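You operate a simulated robot arm through the tools that you are given. There is no shell and no other tool. Be economical: measure what you need, move in short steps, check, and stop when the job is done.

You run a simulated two-armed robot. Do the job below in one go: nothing can be reset, and whatever is moved stays where it is left.

JOB
Lock the oily pack on the drain cradle, then tilt the cradle to drain.
Fine: draw the keeper bolt, lay the pack on the cradle bed, shoot the bolt; one hand holds the index pin out while the other tilts the cradle till the pin drops in. Where these are worked on the way, their far stop is far enough and under half their travel is too little: keeper bolt.

Only the result counts: the job must be done as asked and must still hold three seconds after the hand-in. Knocking over, shifting, dropping, spilling or breaking anything else fails it.

ROBOT AND FRAMES
Two 7-joint arms with two-finger parallel grippers on one trunk, on a base that drives. Base frame: it is fixed to the floor where the robot stands at the start and does not move with it; the origin is under the middle of the robot, x ahead of it, y to its left, z up. Lengths are in mm, angles in rad, forces in N, time in s.
The left shoulder is at the start at [70, 163, 1289], the right one opposite. With the tool pointing down near the work surface each hand reaches from about 340 to 860 mm from the robot's upright axis, wherever it stands, measured 20 degrees to its own side. Places, roughly: case latch [400, 100, 1000]; cradle bed [500, -300, 900]; drain cradle [500, -200, 900]; index pin [500, -400, 1000]; keeper bolt [500, -100, 1000]. Payload 3.43 kg a hand.
The TCP of each hand is the grasp point between the finger pads, 34 mm short of the fingertips. In the tool frame z runs along the fingers and y along their closing line. The gripper opens to 128 mm. The fingers are 24 mm wide and 12 mm thick; the gripper's body (48 by 130 mm) begins 96 mm behind the TCP.
Orientation is that of the tool frame in the base frame, as a unit quaternion [w, x, y, z]. With the fingers straight down and closing along the base's y, the tool's x points along the base's -x, its y along +y and its z along -z.

CONTROLS
- The arms move only by the tool play_rows. It takes "left_commands", "right_commands" or both (then of equal length, played together; a hand with none holds still); each is one flat list of numbers, 7 for each row, row after row: the shift along the base's x, y, z in units of 100 mm (1.0 is 100 mm), then the turn, a rotation vector about the base's x, y, z in units of 90 degrees (1.0 is 90 degrees), then the gripper command, from -1 (shut) to 1 (fully open), values between in proportion. In form: [dx, dy, dz, ax, ay, az, jaw, dx, dy, dz, ax, ay, az, jaw, ...]. A call has 1 to 20 rows; each row is the pose to reach, as a shift and turn from the pose commanded when the call began. A call with a number of a shift or a turn outside -1 to 1 is refused whole. Rows are played at 5 a second. More than 50 mm and 0.15 rad between two rows, or a gripper value outside its range, and nothing of the call is played. Where a pose cannot be reached the arm comes as near as it can. A force on the tool above 40 N (or 10 N above the force at the start of the call, whichever is more), or a blocked arm, ends the call early, and 0.2 s more pass. The fingers move at their own pace (about 153 mm/s each) and stop on an object; they squeeze with about 39 N. The grip force told is the motor's: it shows also when the fingers shut on nothing. Time passes only in rows, and 0.2 s behind the last, so rows that repeat a pose let the fingers close. The reply holds the time, the measured pose of the TCP, the force on the tool along the base axes, the opening and the grip force, in the units named above and with some noise, with the torque about the TCP (base axes, N m) and any sound that the robot's microphone picked up, and new pictures: "views" is both (left out), scene, wrist or none (wrist: the cameras of the hands that moved).
- Cameras (640 x 400 px; columns grow to the right, rows downward): "scene" is now at [117.6, -42.8, 1502.6]; the picture's right is [-0.54, -0.84, 0.00], its down [-0.60, 0.38, -0.70] and it looks along [0.59, -0.38, -0.71] (base axes); focal length 245 px, centre (320, 200). "left" rides on the left gripper at [76, 11, -160] in its tool frame; the picture's right is [-0.15, 0.99, 0.00], its down [-0.88, -0.13, -0.46] and it looks along [-0.45, -0.07, 0.89] (tool axes); focal length 234 px, centre (320, 200). "right" rides on the right gripper at [76, -11, -160] in its tool frame; the picture's right is [0.15, 0.99, 0.00], its down [-0.88, 0.13, -0.46] and it looks along [-0.45, 0.07, 0.89] (tool axes); focal length 234 px, centre (320, 200). There is no depth. A picture from a camera that has moved, and an enlarged one, comes with that camera's place and axes in the base frame and with its lens.
- lift_body(by): slides the trunk up (or, below 0, down) by that many mm; the arms and the scene camera ride with it, the base frame stays. It gives what a move gives, with no picture.
- base_move(legs): drives the robot by 1 to 6 legs, each [ahead, left, turn to the left] in mm, mm and rad, along the robot's own axes; the way and the turn of a leg run together, so that a leg with both is an arc; at most 1500 mm and 3.142 rad a leg. The arms and the cameras ride along, it lands a little off, and it stops where it bumps. It gives what a move gives, and a new picture of the scene camera.
- head_to(pan, tilt): turns the head with the scene camera to pan (to the left, within 1.501 rad either way) and tilt (down, from -0.506 to 1.204), counted from straight ahead of the robot. It gives what a move gives, and a new picture of the scene camera.
- enlarge(camera, box): a new picture of the part [left, top, right, bottom] of that camera's present view, enlarged. The clock stands still meanwhile.
- sign_off(): hands the job in; it is judged then, once.

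Go step by step. Nothing tells you exact positions but the pictures and the camera data: compare them with the known pose of the tool, close in by small moves and look again before you grip or let go. The budget is 120 turns and 260 pictures, counting those below and the enlarged ones. Unless the task says otherwise, let go and move clear before handing in, and close with one line.

The tools are called after "Call:" by a JSON object that holds its "op" and its "data". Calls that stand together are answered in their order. play_rows: Moves the arms, as the interface text tells. Its arguments: {"type":"object","properties":{"left_commands":{"type":"array","items":{"type":"number"}},"right_commands":{"type":"array","items":{"type":"number"}},"views":{"type":"string","enum":["both","scene","wrist","none"]}},"required":[]} The other tools are called the same way: lift_body (by) slides the trunk up or down; base_move (legs) drives the base; head_to (pan, tilt) turns the head that bears the scene camera; enlarge (camera, box) takes an enlarged picture of a part of a camera's view; sign_off () hands the job in.

At the start:

```text
time_s: 0.0
left_ee_pos: [568.4, -51.3, 1225.1]
left_tool_rot: [0.0, -0.001, 1.0, 0.0]
left_ft_force: [-0.4, 1.2, -0.1]
left_ft_torque: [-0.02, 0.01, -0.02]
left_opening: 128.0
left_gripper_force: 0.0
right_ee_pos: [357.8, -482.9, 1198.9]
right_tool_rot: [0.0, 0.0, 1.0, 0.001]
right_ft_force: [0.1, 0.3, 0.3]
right_ft_torque: [0.02, 0.03, 0.0]
right_opening: 128.0
right_gripper_force: 0.1
trunk travel left (down, up): [-770.0, 170.0]
robot x, y, heading: [-0.2, 2.0, 0.001]
head pan, tilt: [-0.572, 0.789]
```

scene: 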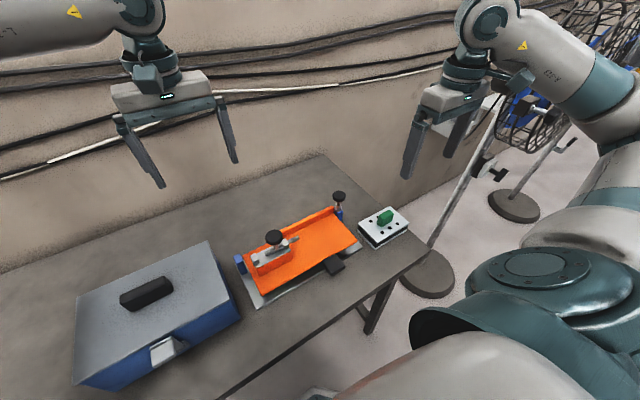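
right: 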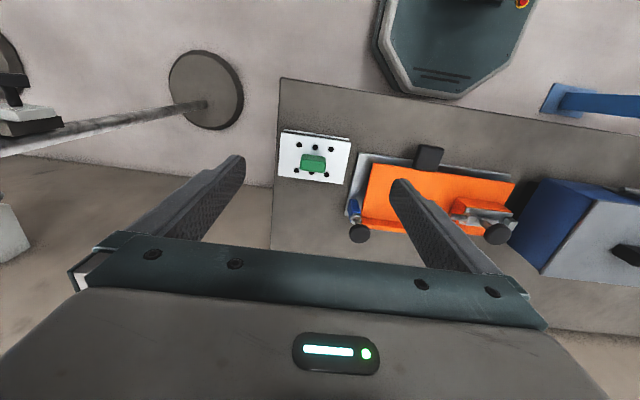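
left: 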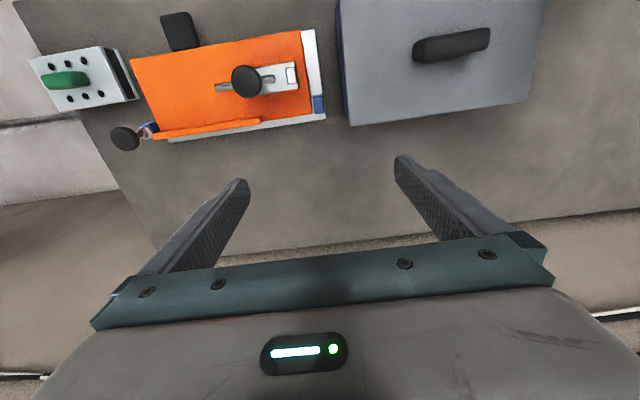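

I see a grey-blue case, an orange cradle with a bolt and a pin, and a white block with a green tab. I'll zoom in on these first.

Call:
{"op": "enlarge", "data": {"camera": "scene", "box": [220, 170, 420, 310]}}

Call:
{"op": "enlarge", "data": {"camera": "left", "box": [20, 0, 340, 160]}}

Call:
{"op": "enlarge", "data": {"camera": "right", "box": [270, 110, 530, 260]}}

Call:
{"op": "enlarge", "data": {"camera": "scene", "box": [60, 230, 260, 400]}}

```text
2.86 times, centred on (320, 240) of scene
camera zoom: at [117.6, -42.8, 1502.6], right [-0.54, -0.84, 0.0], down [-0.6, 0.38, -0.7], along [0.59, -0.38, -0.71], focal length 700 px, centre (320, 86)
```

zoom: 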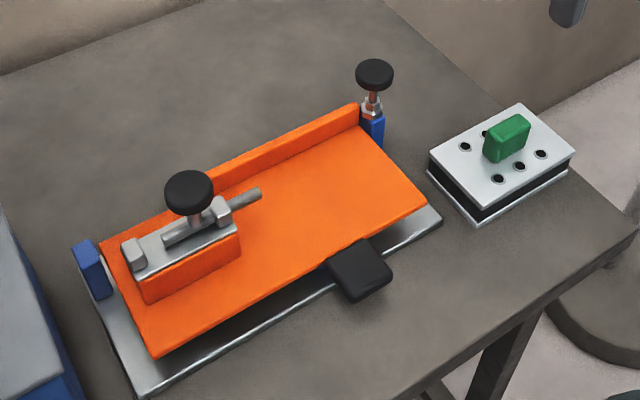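

```text
2.00 times, centred on (180, 80) of left
camera zoom: at [493.6, -39.3, 1385.3], right [0.15, 0.99, 0.0], down [0.88, -0.13, 0.46], along [0.45, -0.07, -0.89], focal length 468 px, centre (600, 440)
```

zoom: 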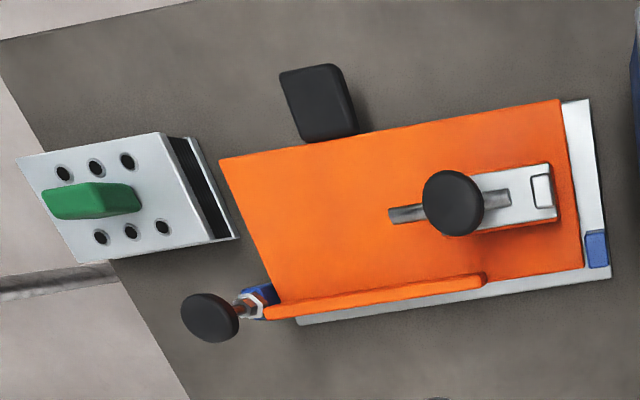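

```text
2.46 times, centred on (400, 185) of right
camera zoom: at [281.5, -494.3, 1358.9], right [-0.15, 0.99, 0.0], down [0.88, 0.13, 0.46], along [0.45, 0.07, -0.89], focal length 576 px, centre (123, 237)
```

zoom: 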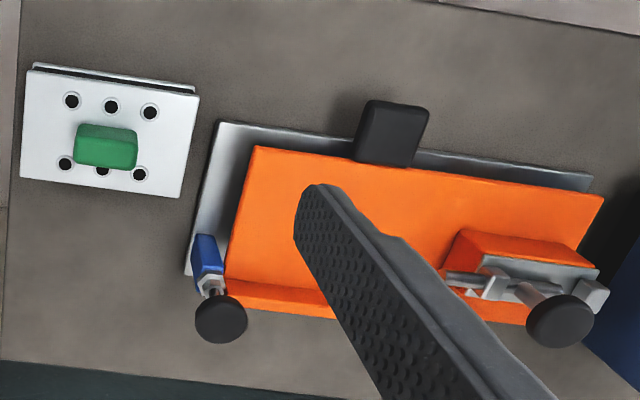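

```text
2.35 times, centred on (160, 315) of scene
camera zoom: at [117.6, -42.8, 1502.6], right [-0.54, -0.84, 0.0], down [-0.6, 0.38, -0.7], along [0.59, -0.38, -0.71], focal length 576 px, centre (696, -71)
```

zoom: 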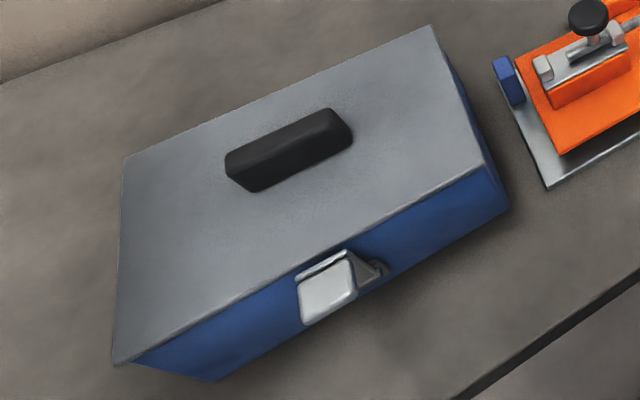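

Triangulated: pack with green handle at (426,-485,917), bolt knob at about (480,-143,1010), pin knob at about (525,-369,999), tilt tab at about (384,-262,906). I'll bring the left hand above the bolt knob and look.

Call:
{"op": "play_rows", "data": {"left_commands": [-0.22, -0.23, -0.25, 0, 0, 0, 1, -0.44, -0.46, -0.5, 0, 0, 0, 1, -0.66, -0.69, -0.75, 0, 0, 0, 1, -0.88, -0.92, -1.0, 0, 0, 0, 0.2], "views": "both"}}

Call:
{"op": "enlarge", "data": {"camera": "left", "box": [120, 0, 520, 250]}}

```text
time_s: 1.0
left_ee_pos: [478.4, -142.8, 1124.9]
left_tool_rot: [0.001, 0.0, 1.0, 0.0]
left_ft_force: [-0.4, 0.6, 0.0]
left_ft_torque: [0.01, -0.02, -0.01]
left_opening: 76.7
left_gripper_force: 0.0
right_ee_pos: [357.4, -485.4, 1197.3]
right_tool_rot: [0.0, 0.0, 1.0, 0.001]
right_ft_force: [-0.2, -0.3, 0.0]
right_ft_torque: [0.02, -0.02, 0.0]
right_opening: 128.1
right_gripper_force: 0.0
trunk travel left (down, up): [-770.0, 170.0]
robot x, y, heading: [-0.3, 0.1, 0.003]
head pan, tilt: [-0.572, 0.789]
camera scene: at [117.6, -44.8, 1502.6], right [-0.54, -0.84, 0.0], down [-0.6, 0.39, -0.7], along [0.59, -0.38, -0.71], focal length 245 px, centre (320, 200)
camera left: at [402.7, -130.3, 1284.5], right [0.15, 0.99, 0.0], down [0.88, -0.13, 0.46], along [0.45, -0.07, -0.89], focal length 234 px, centre (320, 200)
```

scene: 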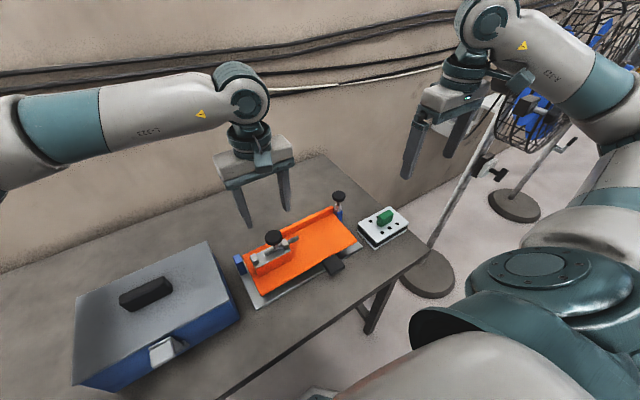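
left: 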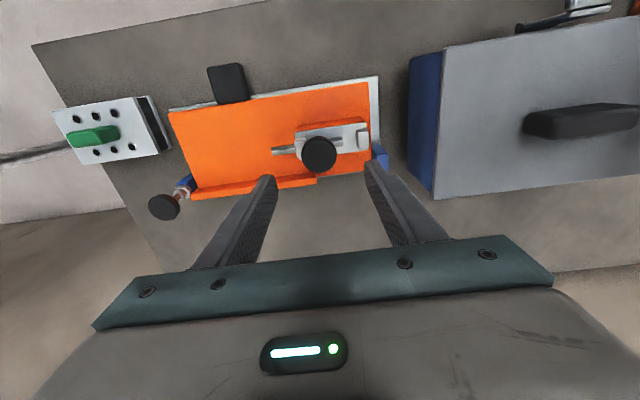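

```text
1.60 times, centred on (320, 125) of left
camera zoom: at [402.7, -130.3, 1284.5], right [0.15, 0.99, 0.0], down [0.88, -0.13, 0.46], along [0.45, -0.07, -0.89], focal length 375 px, centre (320, 320)
```

zoom: 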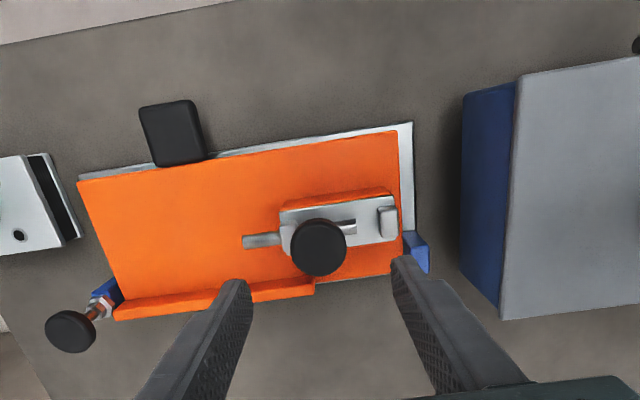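

The knob sits at about (480,-144,1010). I'm descending around it.

Call:
{"op": "play_rows", "data": {"left_commands": [0.02, 0, -0.35, 0, 0, 0, 0.2, 0.02, 0, -0.7, 0, 0, 0, 0.2, 0.02, 0, -1.0, 0, 0, 0, 0.2], "views": "both"}}

Call:
{"op": "enlarge", "data": {"camera": "scene", "box": [200, 180, 360, 290]}}

```text
time_s: 1.8
left_ee_pos: [479.3, -143.6, 1024.0]
left_tool_rot: [0.0, -0.001, 1.0, 0.001]
left_ft_force: [-0.7, 0.0, 0.2]
left_ft_torque: [0.0, 0.0, 0.03]
left_opening: 76.9
left_gripper_force: 0.1
right_ee_pos: [357.4, -483.5, 1198.1]
right_tool_rot: [0.0, 0.001, 1.0, 0.0]
right_ft_force: [0.2, 0.2, 0.5]
right_ft_torque: [-0.03, 0.02, -0.03]
right_opening: 127.8
right_gripper_force: 0.0
trunk travel left (down, up): [-770.0, 170.0]
robot x, y, heading: [-3.5, 4.7, -0.004]
head pan, tilt: [-0.572, 0.789]
camera scene: at [117.8, -42.4, 1502.7], right [-0.54, -0.84, 0.0], down [-0.6, 0.38, -0.7], along [0.59, -0.38, -0.71], focal length 245 px, centre (320, 200)
camera left: at [404.7, -132.4, 1185.1], right [0.15, 0.99, 0.0], down [0.88, -0.13, 0.46], along [0.45, -0.07, -0.89], focal length 234 px, centre (320, 200)
```

scene: 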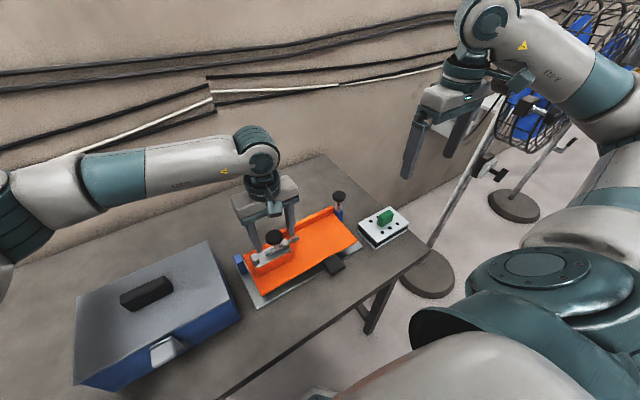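
left: 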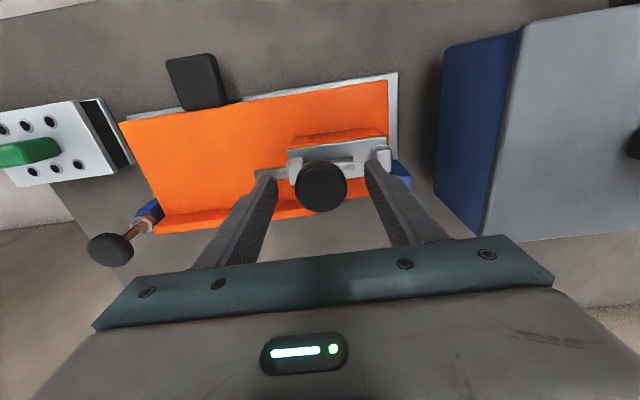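

```text
3.64 times, centred on (280, 235) of scene
camera zoom: at [117.8, -42.4, 1502.7], right [-0.54, -0.84, 0.0], down [-0.6, 0.38, -0.7], along [0.59, -0.38, -0.71], focal length 891 px, centre (466, 73)
```

zoom: 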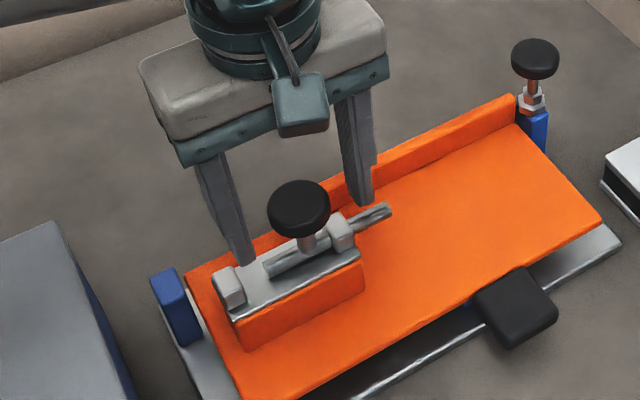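

The knob lies between the fingers and slightly low, so I'm lowering 10 mm and gripping.

Call:
{"op": "play_rows", "data": {"left_commands": [0, 0, -0.1, 0, 0, 0, 0.2, 0, 0, -0.1, 0, 0, 0, -0.5, 0, 0, -0.1, 0, 0, 0, -1, 0, 0, -0.1, 0, 0, 0, -1], "views": "both"}}

Call:
{"op": "enlarge", "data": {"camera": "scene", "box": [200, 180, 360, 290]}}

```text
time_s: 2.8
left_ee_pos: [479.9, -143.9, 1014.9]
left_tool_rot: [0.0, -0.001, 1.0, 0.0]
left_ft_force: [-1.8, -0.3, -1.8]
left_ft_torque: [-0.13, 0.24, 0.03]
left_opening: 40.8
left_gripper_force: 45.1
right_ee_pos: [358.7, -483.6, 1198.0]
right_tool_rot: [0.0, 0.0, 1.0, 0.0]
right_ft_force: [0.4, 0.1, -0.2]
right_ft_torque: [0.01, -0.02, -0.01]
right_opening: 127.9
right_gripper_force: 0.1
trunk travel left (down, up): [-770.0, 170.0]
robot x, y, heading: [0.4, 0.3, 0.004]
head pan, tilt: [-0.572, 0.789]
camera scene: at [117.6, -43.0, 1502.6], right [-0.54, -0.84, 0.0], down [-0.6, 0.38, -0.7], along [0.59, -0.38, -0.71], focal length 245 px, centre (320, 200)
camera left: at [405.5, -131.6, 1176.1], right [0.15, 0.99, 0.0], down [0.88, -0.13, 0.46], along [0.45, -0.07, -0.89], focal length 234 px, centre (320, 200)
```

scene: 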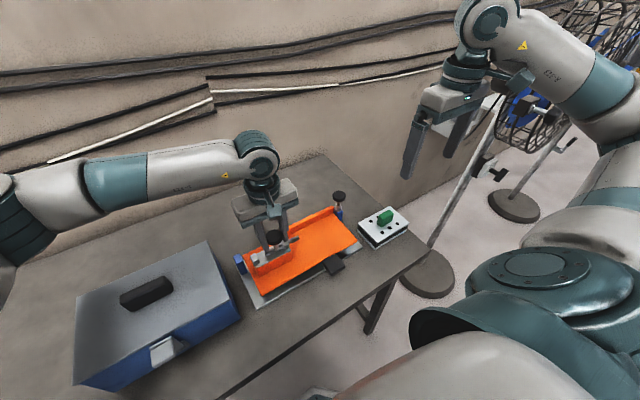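
left: 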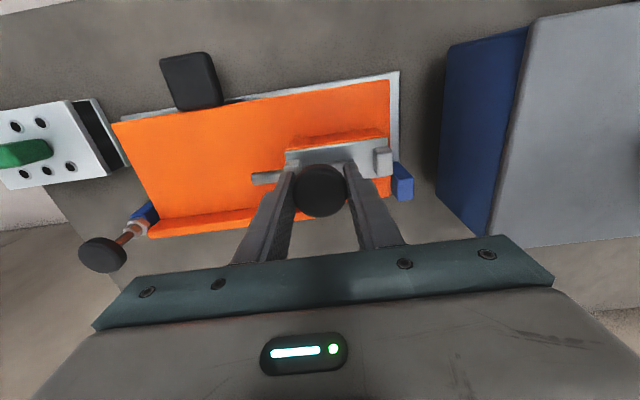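

```text
3.64 times, centred on (280, 235) of scene
camera zoom: at [117.6, -43.0, 1502.6], right [-0.54, -0.84, 0.0], down [-0.6, 0.38, -0.7], along [0.59, -0.38, -0.71], focal length 891 px, centre (466, 73)
```

zoom: 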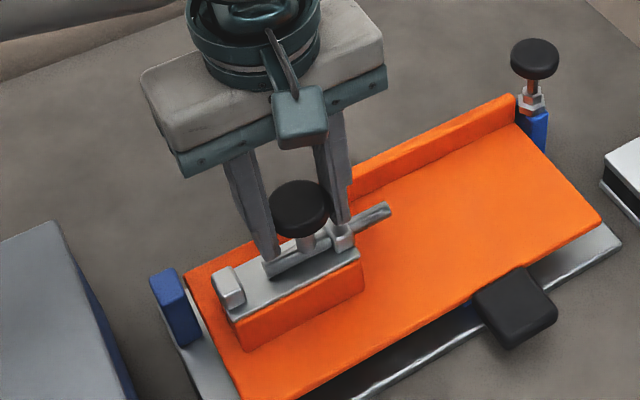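

Gripped at 40.8 mm. I'm drawing the bolt along +y in small steps until it stops.

Call:
{"op": "play_rows", "data": {"left_commands": [0, 0.08, -0.1, 0, 0, 0, -1, 0, 0.16, -0.1, 0, 0, 0, -1, 0, 0.24, -0.1, 0, 0, 0, -1, 0, 0.32, -0.1, 0, 0, 0, -1, 0, 0.4, -0.1, 0, 0, 0, -1, 0, 0.48, -0.1, 0, 0, 0, -1], "views": "both"}}

Call:
{"op": "enlarge", "data": {"camera": "scene", "box": [200, 180, 360, 290]}}

```text
time_s: 3.3
left_ee_pos: [479.4, -135.2, 1012.0]
left_tool_rot: [0.004, 0.0, 1.0, -0.003]
left_ft_force: [-11.8, 1.6, 22.4]
left_ft_torque: [1.32, -0.24, 0.55]
left_opening: 40.8
left_gripper_force: 45.1
right_ee_pos: [355.7, -481.3, 1198.6]
right_tool_rot: [0.001, 0.0, 1.0, 0.0]
right_ft_force: [0.1, 0.8, 0.3]
right_ft_torque: [-0.01, 0.02, -0.03]
right_opening: 128.4
right_gripper_force: 0.1
trunk travel left (down, up): [-770.0, 170.0]
robot x, y, heading: [-1.5, -3.2, -0.006]
head pan, tilt: [-0.572, 0.789]
stopped in row 2 (left hand): the force on the tool passed its limit (the readings are from after the stop); the commanded pose is now the measured one
camera scene: at [114.6, -41.6, 1503.1], right [-0.54, -0.84, 0.0], down [-0.6, 0.38, -0.71], along [0.59, -0.38, -0.71], focal length 245 px, centre (320, 200)
camera left: at [404.2, -122.5, 1172.8], right [0.15, 0.99, -0.01], down [0.88, -0.13, 0.46], along [0.46, -0.07, -0.89], focal length 234 px, centre (320, 200)
```

scene: 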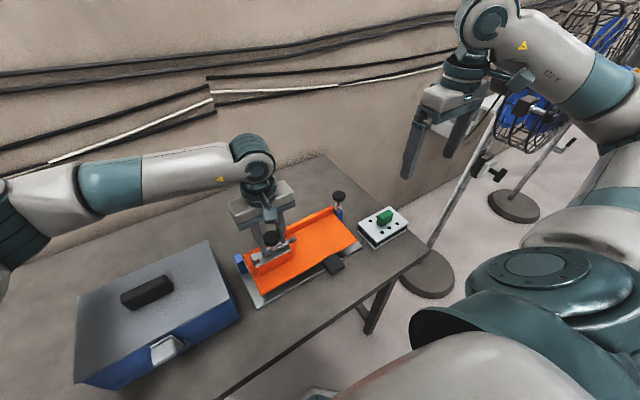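
left: 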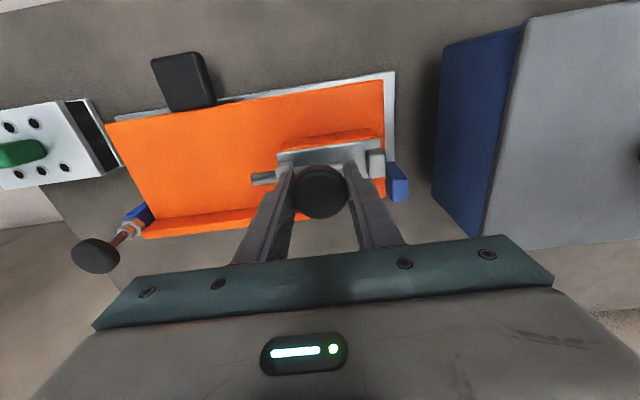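

```text
3.64 times, centred on (280, 235) of scene
camera zoom: at [114.6, -41.6, 1503.1], right [-0.54, -0.84, 0.0], down [-0.6, 0.38, -0.71], along [0.59, -0.38, -0.71], focal length 891 px, centre (466, 73)
```

zoom: 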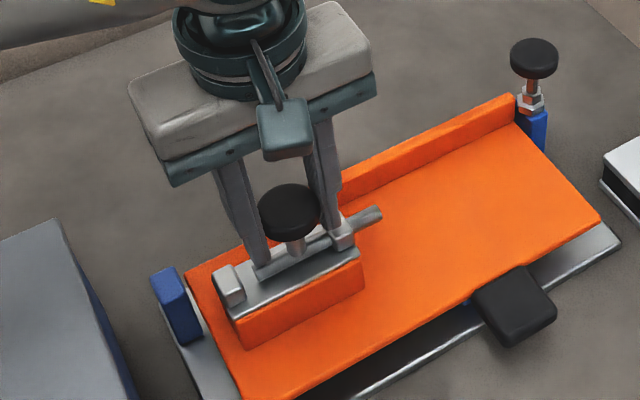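

The bolt moved 9 mm, but I pressed down by mistake because the shift restarts each call. I'm continuing +y with a slight lift.

Call:
{"op": "play_rows", "data": {"left_commands": [0.02, 0.0, 0.03, 0, 0, 0, -1, 0.02, 0.08, 0.03, 0, 0, 0, -1, 0.02, 0.16, 0.03, 0, 0, 0, -1, 0.02, 0.24, 0.03, 0, 0, 0, -1, 0.02, 0.32, 0.03, 0, 0, 0, -1, 0.02, 0.4, 0.03, 0, 0, 0, -1], "views": "none"}}

Call:
{"op": "enlarge", "data": {"camera": "scene", "box": [200, 180, 360, 290]}}

```text
time_s: 4.6
left_ee_pos: [482.1, -108.8, 1014.4]
left_tool_rot: [0.001, 0.003, 1.0, -0.008]
left_ft_force: [-3.7, -15.2, -4.2]
left_ft_torque: [0.91, -0.26, 0.05]
left_opening: 41.1
left_gripper_force: 45.2
right_ee_pos: [355.5, -485.4, 1199.1]
right_tool_rot: [0.0, 0.002, 1.0, 0.0]
right_ft_force: [-1.1, 0.0, -0.3]
right_ft_torque: [-0.07, 0.02, -0.02]
right_opening: 127.9
right_gripper_force: 0.1
trunk travel left (down, up): [-770.0, 170.0]
robot x, y, heading: [-1.4, -0.7, -0.0]
head pan, tilt: [-0.572, 0.789]
stopped in row 6 (left hand): the force on the tool passed its limit (the readings are from after the stop); the commanded pose is now the measured one
```

```text
3.64 times, centred on (280, 235) of scene
camera zoom: at [117.0, -44.6, 1502.9], right [-0.54, -0.84, 0.0], down [-0.6, 0.39, -0.7], along [0.59, -0.38, -0.71], focal length 891 px, centre (466, 73)
```

zoom: 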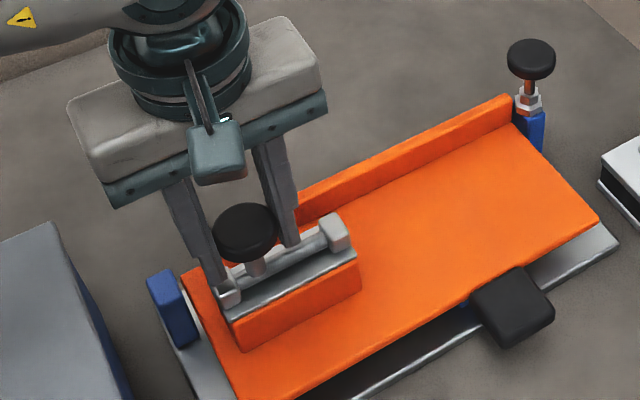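

The bolt is fully drawn, with the rod flush in its guide. I'm releasing and rising, and sending the right hand over the pack handle with its wrist turned so the fingers close along y.

Call:
{"op": "play_rows", "data": {"left_commands": [0, -0.02, 0, 0, 0, 0, -0.1, 0, -0.02, 0, 0, 0, 0, -0.1, 0, 0, 0.4, 0, 0, 0, 0, 0, 0.1, 0.8, 0, 0, 0, 0, -0.1, 0.4, 1, 0, 0, 0, 0], "right_commands": [0, 0, 0, 0, 0, 0, 1, 0.2, 0, -0.3, 0, 0, 0, 0.7, 0.4, 0, -0.6, 0, 0, 0, 0.5, 0.6, 0, -0.9, 0, 0, 0, 0.3, 0.7, 0, -1, 0, 0, 0, 0.3], "views": "both"}}

Call:
{"op": "enlarge", "data": {"camera": "right", "box": [160, 60, 480, 260]}}

Call:
{"op": "enlarge", "data": {"camera": "scene", "box": [220, 170, 420, 310]}}

```text
time_s: 5.8
left_ee_pos: [474.2, -61.5, 1115.0]
left_tool_rot: [0.002, 0.001, 1.0, -0.008]
left_ft_force: [0.7, -0.5, 0.6]
left_ft_torque: [-0.03, 0.04, -0.04]
left_opening: 64.1
left_gripper_force: 0.0
right_ee_pos: [426.1, -481.1, 1098.0]
right_tool_rot: [0.0, 0.001, 1.0, -0.001]
right_ft_force: [-0.6, -0.1, 0.2]
right_ft_torque: [-0.03, -0.01, -0.02]
right_opening: 83.2
right_gripper_force: 0.0
trunk travel left (down, up): [-770.0, 170.0]
robot x, y, heading: [-0.9, 3.0, -0.002]
head pan, tilt: [-0.572, 0.789]
camera scene: at [117.6, -40.8, 1502.7], right [-0.54, -0.84, 0.0], down [-0.6, 0.38, -0.7], along [0.59, -0.38, -0.71], focal length 245 px, centre (320, 200)
camera right: at [349.8, -492.3, 1259.0], right [-0.14, 0.99, 0.0], down [0.88, 0.13, 0.46], along [0.45, 0.06, -0.89], focal length 234 px, centre (320, 200)
camera left: at [398.6, -47.6, 1274.7], right [0.15, 0.99, -0.01], down [0.88, -0.13, 0.46], along [0.45, -0.08, -0.89], focal length 234 px, centre (320, 200)
```

scene: 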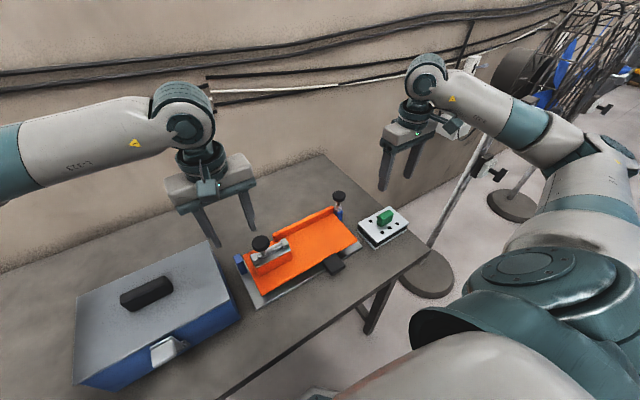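
right: 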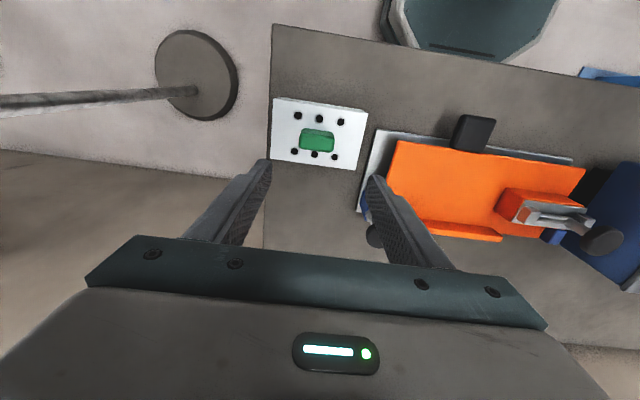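
left: 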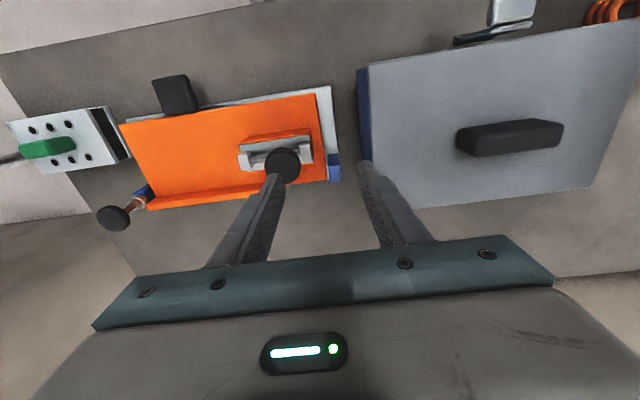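

```text
2.00 times, centred on (320, 160) of right
camera zoom: at [349.8, -492.3, 1259.0], right [-0.14, 0.99, 0.0], down [0.88, 0.13, 0.46], along [0.45, 0.06, -0.89], focal length 468 px, centre (320, 280)
```

zoom: 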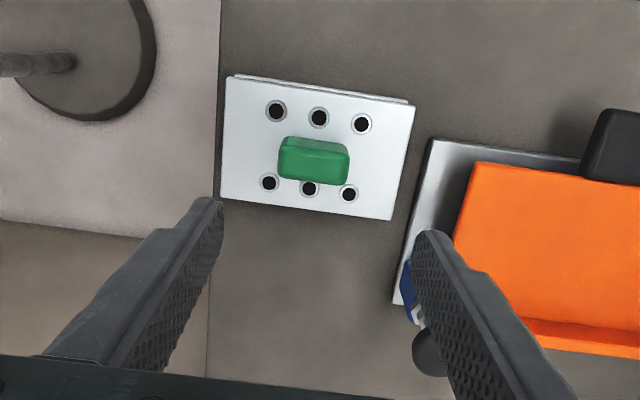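

```text
2.86 times, centred on (320, 240) of scene
camera zoom: at [117.6, -40.8, 1502.7], right [-0.54, -0.84, 0.0], down [-0.6, 0.38, -0.7], along [0.59, -0.38, -0.71], focal length 700 px, centre (320, 86)
```

zoom: 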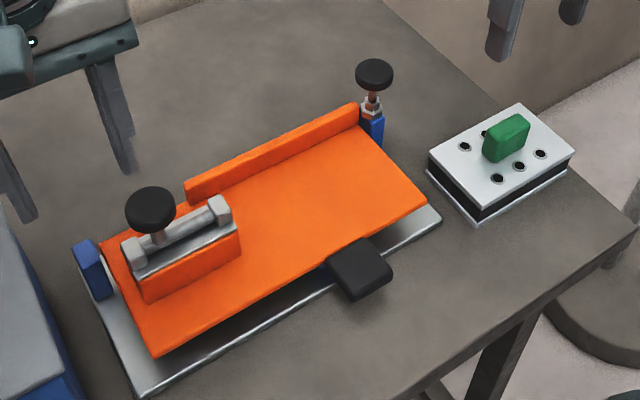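

The pack handle is at about (425,-488), aligned with y, and the plate top is near z 888. I'm descending around it in two steps.

Call:
{"op": "play_rows", "data": {"right_commands": [0, -0.03, -0.4, 0, 0, 0, 0.3, 0, -0.06, -0.8, 0, 0, 0, 0.3, 0, -0.06, -1.0, 0, 0, 0, 0.3], "views": "none"}}

Call:
{"op": "play_rows", "data": {"right_commands": [0, 0, -0.3, 0, 0, 0, 0.3, 0, 0, -0.62, 0, 0, 0, 0.3], "views": "wrist"}}

Call:
{"op": "enlarge", "data": {"camera": "scene", "box": [320, 150, 440, 270]}}

```text
time_s: 6.6
left_ee_pos: [474.2, -63.9, 1114.4]
left_tool_rot: [0.001, 0.002, 1.0, -0.005]
left_ft_force: [0.4, 0.2, -0.2]
left_ft_torque: [0.06, 0.0, -0.02]
left_opening: 63.9
left_gripper_force: 0.1
right_ee_pos: [428.1, -490.2, 999.2]
right_tool_rot: [0.001, 0.0, 1.0, 0.0]
right_ft_force: [0.1, -0.6, -0.2]
right_ft_torque: [0.0, -0.01, 0.02]
right_opening: 83.2
right_gripper_force: 0.0
trunk travel left (down, up): [-770.0, 170.0]
robot x, y, heading: [-4.2, -1.6, 0.005]
head pan, tilt: [-0.572, 0.789]
```

```text
time_s: 7.2
left_ee_pos: [475.0, -65.8, 1113.5]
left_tool_rot: [0.002, 0.002, 1.0, -0.006]
left_ft_force: [0.0, -0.5, 0.5]
left_ft_torque: [0.0, -0.02, -0.01]
left_opening: 63.8
left_gripper_force: 0.0
right_ee_pos: [428.6, -490.1, 934.5]
right_tool_rot: [0.001, 0.001, 1.0, -0.001]
right_ft_force: [0.2, -1.0, 0.3]
right_ft_torque: [0.04, -0.02, 0.03]
right_opening: 83.3
right_gripper_force: 0.0
trunk travel left (down, up): [-770.0, 170.0]
robot x, y, heading: [-2.1, -2.3, -0.003]
head pan, tilt: [-0.572, 0.789]
camera right: at [352.5, -501.3, 1095.3], right [-0.14, 0.99, 0.0], down [0.88, 0.13, 0.46], along [0.45, 0.07, -0.89], focal length 234 px, centre (320, 200)
```

right: 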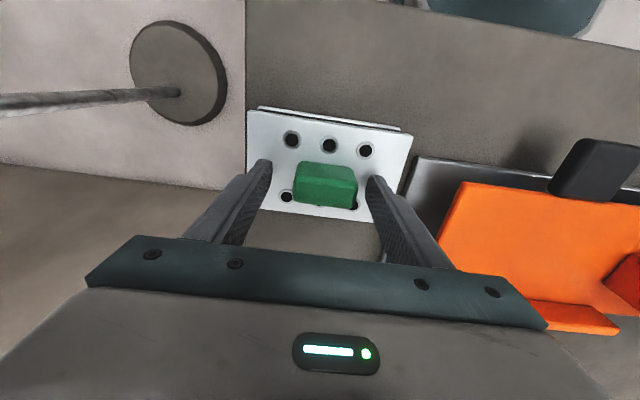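

```text
3.33 times, centred on (380, 210) of scene
camera zoom: at [117.7, -44.0, 1502.6], right [-0.54, -0.84, 0.0], down [-0.6, 0.39, -0.7], along [0.59, -0.38, -0.71], focal length 816 px, centre (120, 167)
```

zoom: 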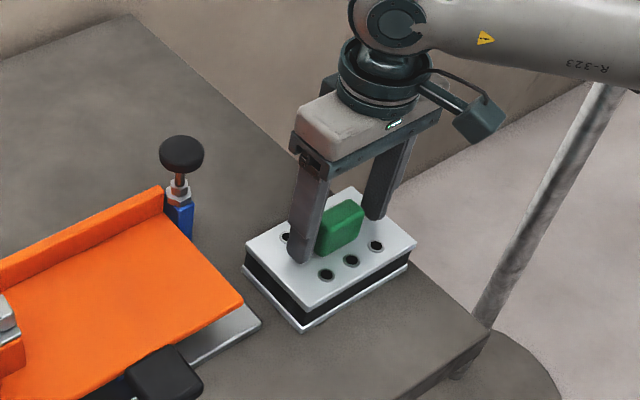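

Alignment looks good. I'm lowering 6 mm, closing and lifting slightly.

Call:
{"op": "play_rows", "data": {"right_commands": [0, 0, -0.06, 0, 0, 0, 0.3, 0, 0, -0.06, 0, 0, 0, -0.5, 0, 0, -0.06, 0, 0, 0, -1, 0, 0, -0.06, 0, 0, 0, -1, 0, 0, 0.1, 0, 0, 0, -1, 0, 0, 0.3, 0, 0, 0, -1], "views": "wrist"}}

Call:
{"op": "enlarge", "data": {"camera": "scene", "box": [320, 150, 440, 270]}}

```text
time_s: 8.6
left_ee_pos: [472.9, -63.3, 1115.1]
left_tool_rot: [0.002, 0.002, 1.0, -0.006]
left_ft_force: [-0.1, 0.2, 0.5]
left_ft_torque: [-0.02, -0.01, 0.03]
left_opening: 63.9
left_gripper_force: 0.1
right_ee_pos: [428.5, -490.2, 965.6]
right_tool_rot: [-0.001, 0.001, 1.0, 0.001]
right_ft_force: [1.3, 0.2, -5.0]
right_ft_torque: [-0.02, -0.02, 0.0]
right_opening: 49.5
right_gripper_force: 39.0
trunk travel left (down, up): [-770.0, 170.0]
robot x, y, heading: [-0.4, -3.9, -0.001]
head pan, tilt: [-0.572, 0.789]
camera right: at [351.2, -500.6, 1125.4], right [-0.15, 0.99, 0.0], down [0.88, 0.13, 0.45], along [0.45, 0.07, -0.89], focal length 234 px, centre (320, 200)
```

right: 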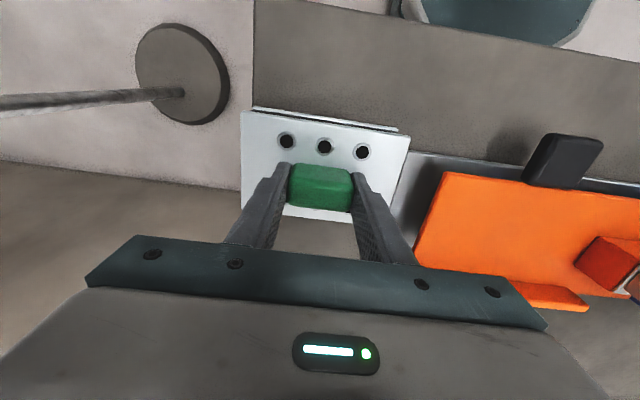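

```text
3.33 times, centred on (380, 210) of scene
camera zoom: at [117.3, -43.1, 1502.6], right [-0.54, -0.84, 0.0], down [-0.6, 0.39, -0.7], along [0.59, -0.38, -0.71], focal length 816 px, centre (120, 167)
```

zoom: 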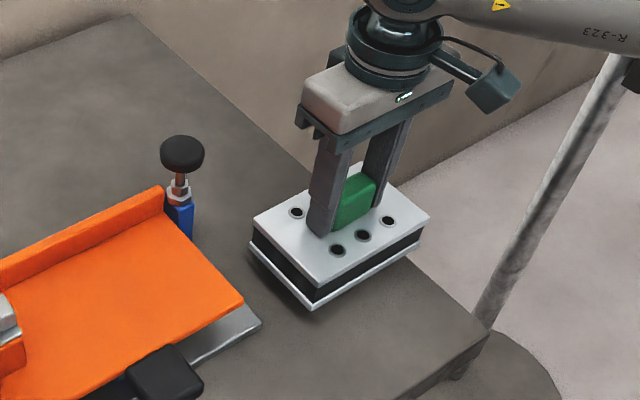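

The pack is lifted (~5 N). I'm rising, carrying it along y over the bed near side, and moving the left hand clear.

Call:
{"op": "play_rows", "data": {"right_commands": [0, 0, 0.4, 0, 0, 0, -1, 0, 0, 0.8, 0, 0, 0, -1, 0, 0.3, 1.0, 0, 0, 0, -1, 0, 0.6, 1.0, 0, 0, 0, -1, 0, 0.9, 1.0, 0, 0, 0, -1, 0, 1.0, 1.0, 0, 0, 0, -1], "left_commands": [0, 0.2, 0.1, 0, 0, 0, 0, 0, 0.4, 0.2, 0, 0, 0, 0, 0, 0.6, 0.3, 0, 0, 0, 0, 0, 0.8, 0.4, 0, 0, 0, 0, 0, 1, 0.5, 0, 0, 0, 0, 0, 1, 0.5, 0, 0, 0, 0], "views": "none"}}

Call:
{"op": "play_rows", "data": {"right_commands": [0.1, 0.3, 0, 0, 0, 0, -1, 0.2, 0.6, 0, 0, 0, 0, -1, 0.3, 0.8, 0, 0, 0, 0, -1, 0.4, 1.0, 0, 0, 0, 0, -1], "views": "none"}}

Call:
{"op": "play_rows", "data": {"right_commands": [0.03, 0.2, 0, 0, 0, 0, -1, 0.06, 0.4, -0.1, 0, 0, 0, -1, 0.06, 0.4, -0.1, 0, 0, 0, -1], "views": "both"}}

Call:
{"op": "enlarge", "data": {"camera": "scene", "box": [220, 170, 420, 310]}}

Call:
{"op": "enlarge", "data": {"camera": "left", "box": [0, 0, 320, 200]}}

```text
time_s: 10.0
left_ee_pos: [473.2, 35.3, 1163.3]
left_tool_rot: [0.002, 0.002, 1.0, -0.005]
left_ft_force: [0.6, 0.2, -0.7]
left_ft_torque: [0.01, 0.01, 0.0]
left_opening: 64.2
left_gripper_force: 0.0
right_ee_pos: [428.1, -388.5, 1064.7]
right_tool_rot: [0.0, 0.001, 1.0, 0.001]
right_ft_force: [-0.3, -0.1, -4.9]
right_ft_torque: [0.05, 0.01, 0.02]
right_opening: 50.0
right_gripper_force: 38.3
trunk travel left (down, up): [-770.0, 170.0]
robot x, y, heading: [1.1, -0.3, 0.003]
head pan, tilt: [-0.572, 0.789]
```

```text
time_s: 11.0
left_ee_pos: [473.8, 36.3, 1162.5]
left_tool_rot: [0.002, 0.001, 1.0, -0.006]
left_ft_force: [-0.7, -1.0, 0.2]
left_ft_torque: [-0.04, 0.03, 0.0]
left_opening: 64.2
left_gripper_force: 0.1
right_ee_pos: [468.1, -288.1, 1067.0]
right_tool_rot: [-0.001, 0.001, 1.0, -0.001]
right_ft_force: [1.2, -0.3, -5.3]
right_ft_torque: [-0.03, 0.0, 0.01]
right_opening: 49.6
right_gripper_force: 39.0
trunk travel left (down, up): [-770.0, 170.0]
robot x, y, heading: [-1.6, 0.7, -0.002]
head pan, tilt: [-0.572, 0.789]
```

```text
time_s: 11.8
left_ee_pos: [471.7, 35.7, 1163.2]
left_tool_rot: [0.002, 0.003, 1.0, -0.005]
left_ft_force: [-0.6, -0.2, -0.6]
left_ft_torque: [0.0, -0.01, -0.01]
left_opening: 63.8
left_gripper_force: 0.1
right_ee_pos: [473.6, -251.0, 1057.3]
right_tool_rot: [0.0, 0.001, 1.0, -0.001]
right_ft_force: [0.0, -0.3, -5.4]
right_ft_torque: [0.02, -0.04, 0.01]
right_opening: 49.7
right_gripper_force: 39.1
trunk travel left (down, up): [-770.0, 170.0]
robot x, y, heading: [-3.2, -0.4, -0.003]
head pan, tilt: [-0.572, 0.789]
camera scene: at [117.1, -44.5, 1502.6], right [-0.54, -0.84, 0.0], down [-0.6, 0.39, -0.7], along [0.59, -0.38, -0.71], focal length 245 px, centre (320, 200)
camera right: at [396.3, -262.0, 1217.9], right [-0.14, 0.99, 0.0], down [0.88, 0.13, 0.46], along [0.45, 0.07, -0.89], focal length 234 px, centre (320, 200)
```

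scene: 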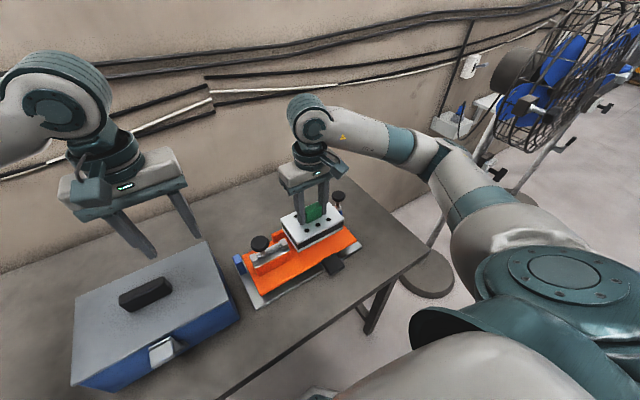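
right: 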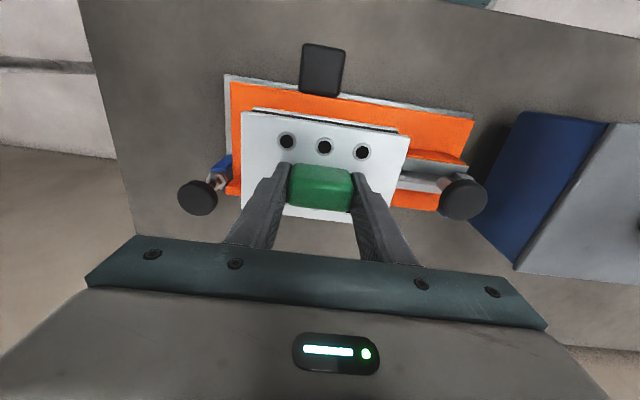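

```text
2.86 times, centred on (320, 240) of scene
camera zoom: at [117.1, -44.5, 1502.6], right [-0.54, -0.84, 0.0], down [-0.6, 0.39, -0.7], along [0.59, -0.38, -0.71], focal length 700 px, centre (320, 86)
```

zoom: 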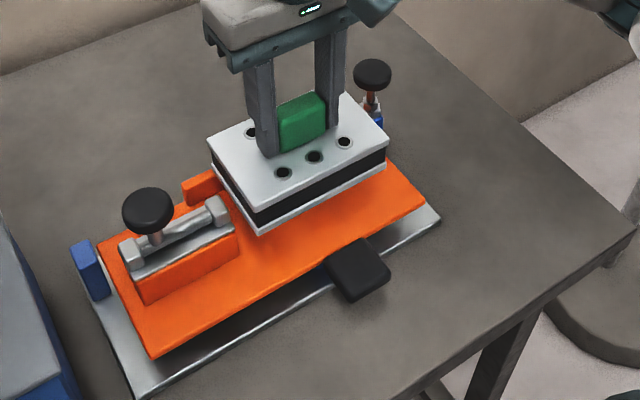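

```text
2.00 times, centred on (160, 100) of left
camera zoom: at [396.4, 48.2, 1323.5], right [0.15, 0.99, -0.01], down [0.88, -0.13, 0.46], along [0.45, -0.08, -0.89], focal length 468 px, centre (640, 400)
```

zoom: 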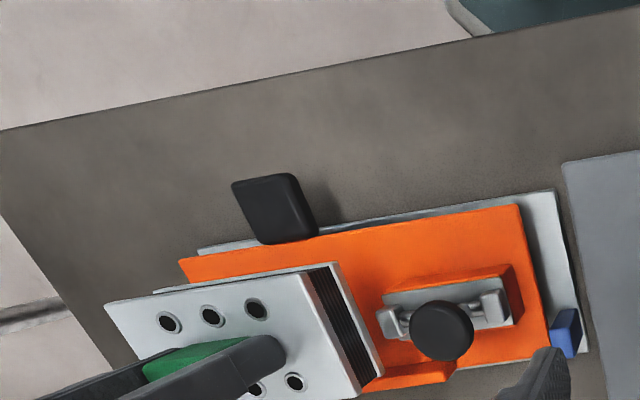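

The pack is above the bed, with its left edge at y≈-180 and the block end at about -176. I'm shifting it 3 mm right and 4 mm out, then lowering close to the bed.

Call:
{"op": "play_rows", "data": {"right_commands": [0.04, -0.03, -0.2, 0, 0, 0, -1, 0.04, -0.03, -0.4, 0, 0, 0, -1, 0.04, -0.03, -0.55, 0, 0, 0, -1, 0.04, -0.03, -0.55, 0, 0, 0, -1], "views": "wrist"}}

Call:
{"op": "enlarge", "data": {"camera": "scene", "box": [220, 170, 380, 290]}}

Call:
{"op": "enlarge", "data": {"camera": "left", "box": [0, 50, 320, 250]}}

```text
time_s: 12.8
left_ee_pos: [473.3, 35.9, 1162.5]
left_tool_rot: [0.001, 0.001, 1.0, -0.007]
left_ft_force: [0.1, 0.5, 0.4]
left_ft_torque: [0.02, 0.02, 0.0]
left_opening: 63.7
left_gripper_force: 0.1
right_ee_pos: [479.1, -254.2, 1001.1]
right_tool_rot: [0.0, 0.0, 1.0, 0.0]
right_ft_force: [-1.2, -0.8, -5.6]
right_ft_torque: [0.0, -0.01, -0.01]
right_opening: 49.8
right_gripper_force: 38.4
trunk travel left (down, up): [-770.0, 170.0]
robot x, y, heading: [0.6, 3.2, -0.002]
head pan, tilt: [-0.572, 0.789]
camera right: at [402.1, -264.5, 1162.2], right [-0.14, 0.99, 0.0], down [0.88, 0.13, 0.45], along [0.45, 0.07, -0.89], focal length 234 px, centre (320, 200)
```

right: 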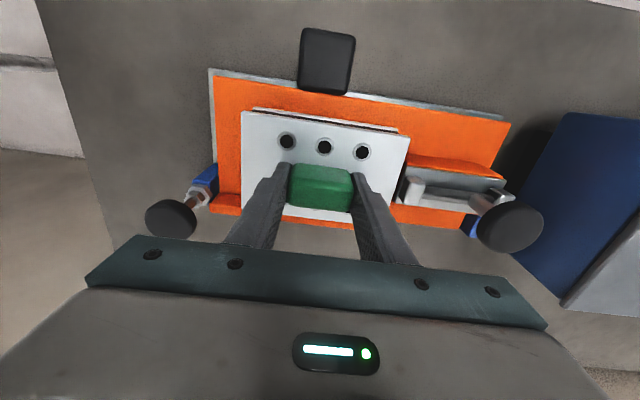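

```text
3.33 times, centred on (300, 230) of scene
camera zoom: at [117.9, -43.6, 1502.6], right [-0.54, -0.84, 0.0], down [-0.6, 0.39, -0.7], along [0.59, -0.38, -0.71], focal length 816 px, centre (387, 100)
```

zoom: 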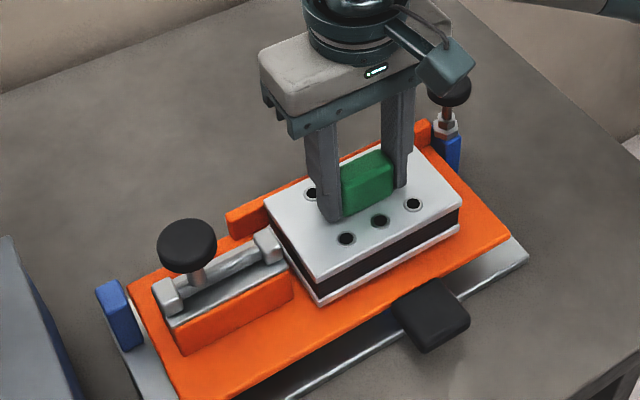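

```text
2.00 times, centred on (160, 150) of left
camera zoom: at [397.2, 49.1, 1323.2], right [0.15, 0.99, -0.01], down [0.88, -0.13, 0.46], along [0.45, -0.08, -0.89], focal length 468 px, centre (640, 300)
```

zoom: 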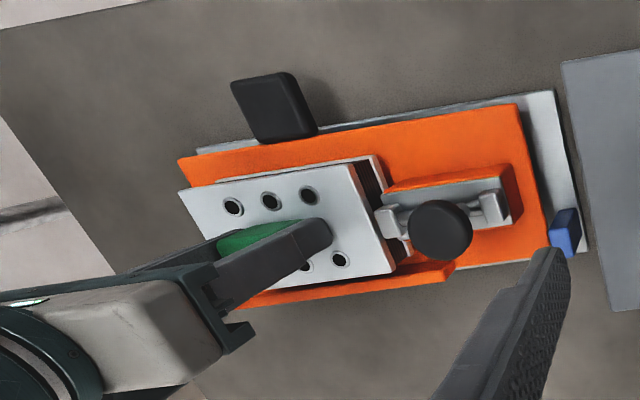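

The pack sits inside the bed with a small gap to the bolt block. I'm lowering it to contact.

Call:
{"op": "play_rows", "data": {"right_commands": [0, 0, -0.05, 0, 0, 0, -1, 0, 0, -0.1, 0, 0, 0, -1, 0, 0, -0.13, 0, 0, 0, -1, 0, 0, -0.16, 0, 0, 0, -1, 0, 0, -0.19, 0, 0, 0, -1, 0, 0, -0.22, 0, 0, 0, -1, 0, 0, -0.25, 0, 0, 0, -1], "views": "none"}}

Call:
{"op": "enlarge", "data": {"camera": "scene", "box": [220, 170, 380, 290]}}

```text
time_s: 13.9
left_ee_pos: [470.4, 35.8, 1163.8]
left_tool_rot: [0.003, 0.002, 1.0, -0.005]
left_ft_force: [-0.4, 0.6, -0.4]
left_ft_torque: [0.0, 0.02, -0.01]
left_opening: 64.3
left_gripper_force: 0.1
right_ee_pos: [478.4, -253.0, 988.7]
right_tool_rot: [0.004, 0.002, 1.0, 0.0]
right_ft_force: [-7.8, -2.4, 17.9]
right_ft_torque: [-0.08, 0.17, -0.03]
right_opening: 49.5
right_gripper_force: 39.2
trunk travel left (down, up): [-770.0, 170.0]
robot x, y, heading: [-3.6, -4.0, -0.002]
head pan, tilt: [-0.572, 0.789]
stopped in row 5 (right hand): the force on the tool passed its limit (the readings are from after the stop); the commanded pose is now the measured one
```

```text
3.33 times, centred on (300, 230) of scene
camera zoom: at [115.2, -42.6, 1502.8], right [-0.54, -0.84, 0.0], down [-0.6, 0.39, -0.71], along [0.59, -0.38, -0.71], focal length 816 px, centre (387, 100)
```

zoom: 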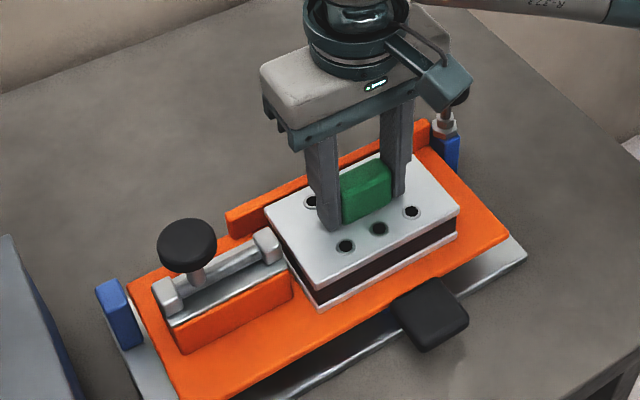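

The pack is seated on the bed (contact at z≈989). I'm releasing and rising straight up.

Call:
{"op": "play_rows", "data": {"right_commands": [0, 0, 0.02, 0, 0, 0, -1, 0, 0, 0.02, 0, 0, 0, 0.1, 0, 0, 0.02, 0, 0, 0, 0.1, 0, 0, 0.4, 0, 0, 0, 0.1, 0, 0, 0.8, 0, 0, 0, 0.1, 0, -0.3, 1, 0, 0, 0, 0.1], "views": "both"}}

Call:
{"op": "enlarge", "data": {"camera": "scene", "box": [220, 170, 380, 290]}}

Call:
{"op": "enlarge", "data": {"camera": "left", "box": [0, 50, 320, 250]}}

```text
time_s: 15.3
left_ee_pos: [471.7, 32.9, 1163.1]
left_tool_rot: [0.003, 0.002, 1.0, -0.005]
left_ft_force: [-0.4, 0.0, 0.7]
left_ft_torque: [0.08, 0.0, 0.03]
left_opening: 64.2
left_gripper_force: 0.1
right_ee_pos: [480.4, -284.4, 1088.4]
right_tool_rot: [0.003, 0.001, 1.0, 0.0]
right_ft_force: [1.0, 0.1, -0.1]
right_ft_torque: [0.04, 0.01, 0.0]
right_opening: 70.3
right_gripper_force: 0.0
trunk travel left (down, up): [-770.0, 170.0]
robot x, y, heading: [0.6, 2.2, -0.001]
head pan, tilt: [-0.572, 0.789]
camera scene: at [116.4, -45.5, 1502.6], right [-0.54, -0.84, 0.0], down [-0.6, 0.39, -0.7], along [0.59, -0.38, -0.71], focal length 245 px, centre (320, 200)
camera right: at [403.4, -296.1, 1248.7], right [-0.14, 0.99, 0.0], down [0.88, 0.13, 0.46], along [0.46, 0.07, -0.89], focal length 234 px, centre (320, 200)
```

scene: 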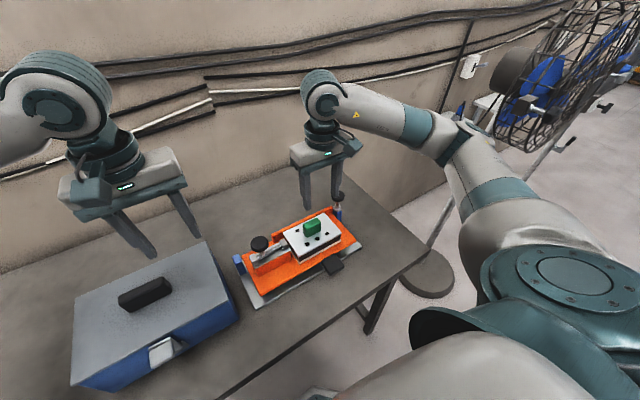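
right: 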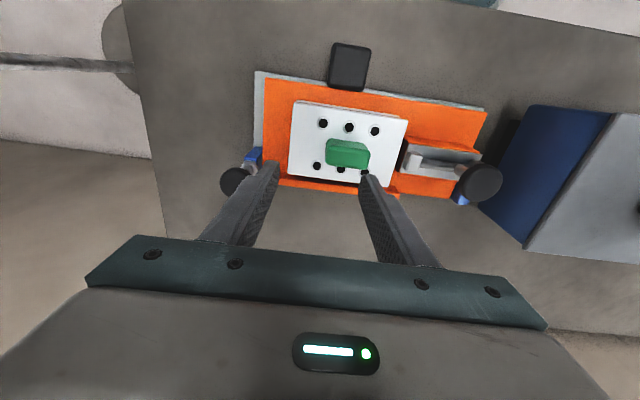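

```text
3.33 times, centred on (300, 230) of scene
camera zoom: at [116.4, -45.5, 1502.6], right [-0.54, -0.84, 0.0], down [-0.6, 0.39, -0.7], along [0.59, -0.38, -0.71], focal length 816 px, centre (387, 100)
```

zoom: 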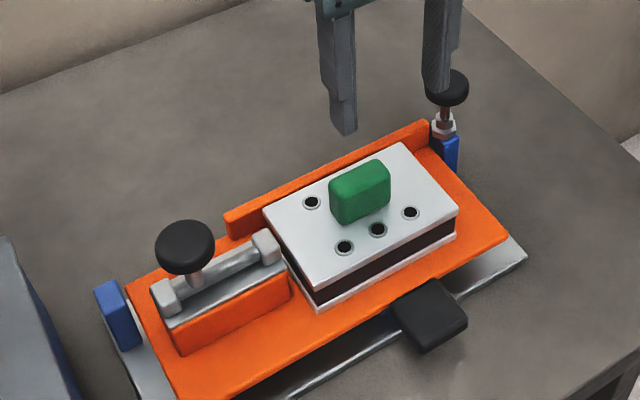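

```text
2.00 times, centred on (160, 150) of left
camera zoom: at [395.9, 47.3, 1323.7], right [0.15, 0.99, -0.01], down [0.88, -0.13, 0.46], along [0.45, -0.08, -0.89], focal length 468 px, centre (640, 300)
```

zoom: 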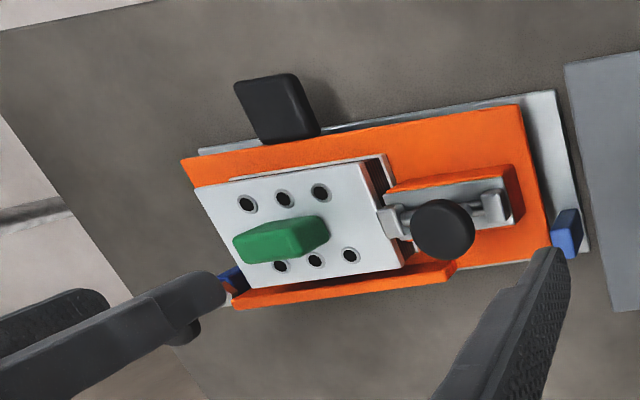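

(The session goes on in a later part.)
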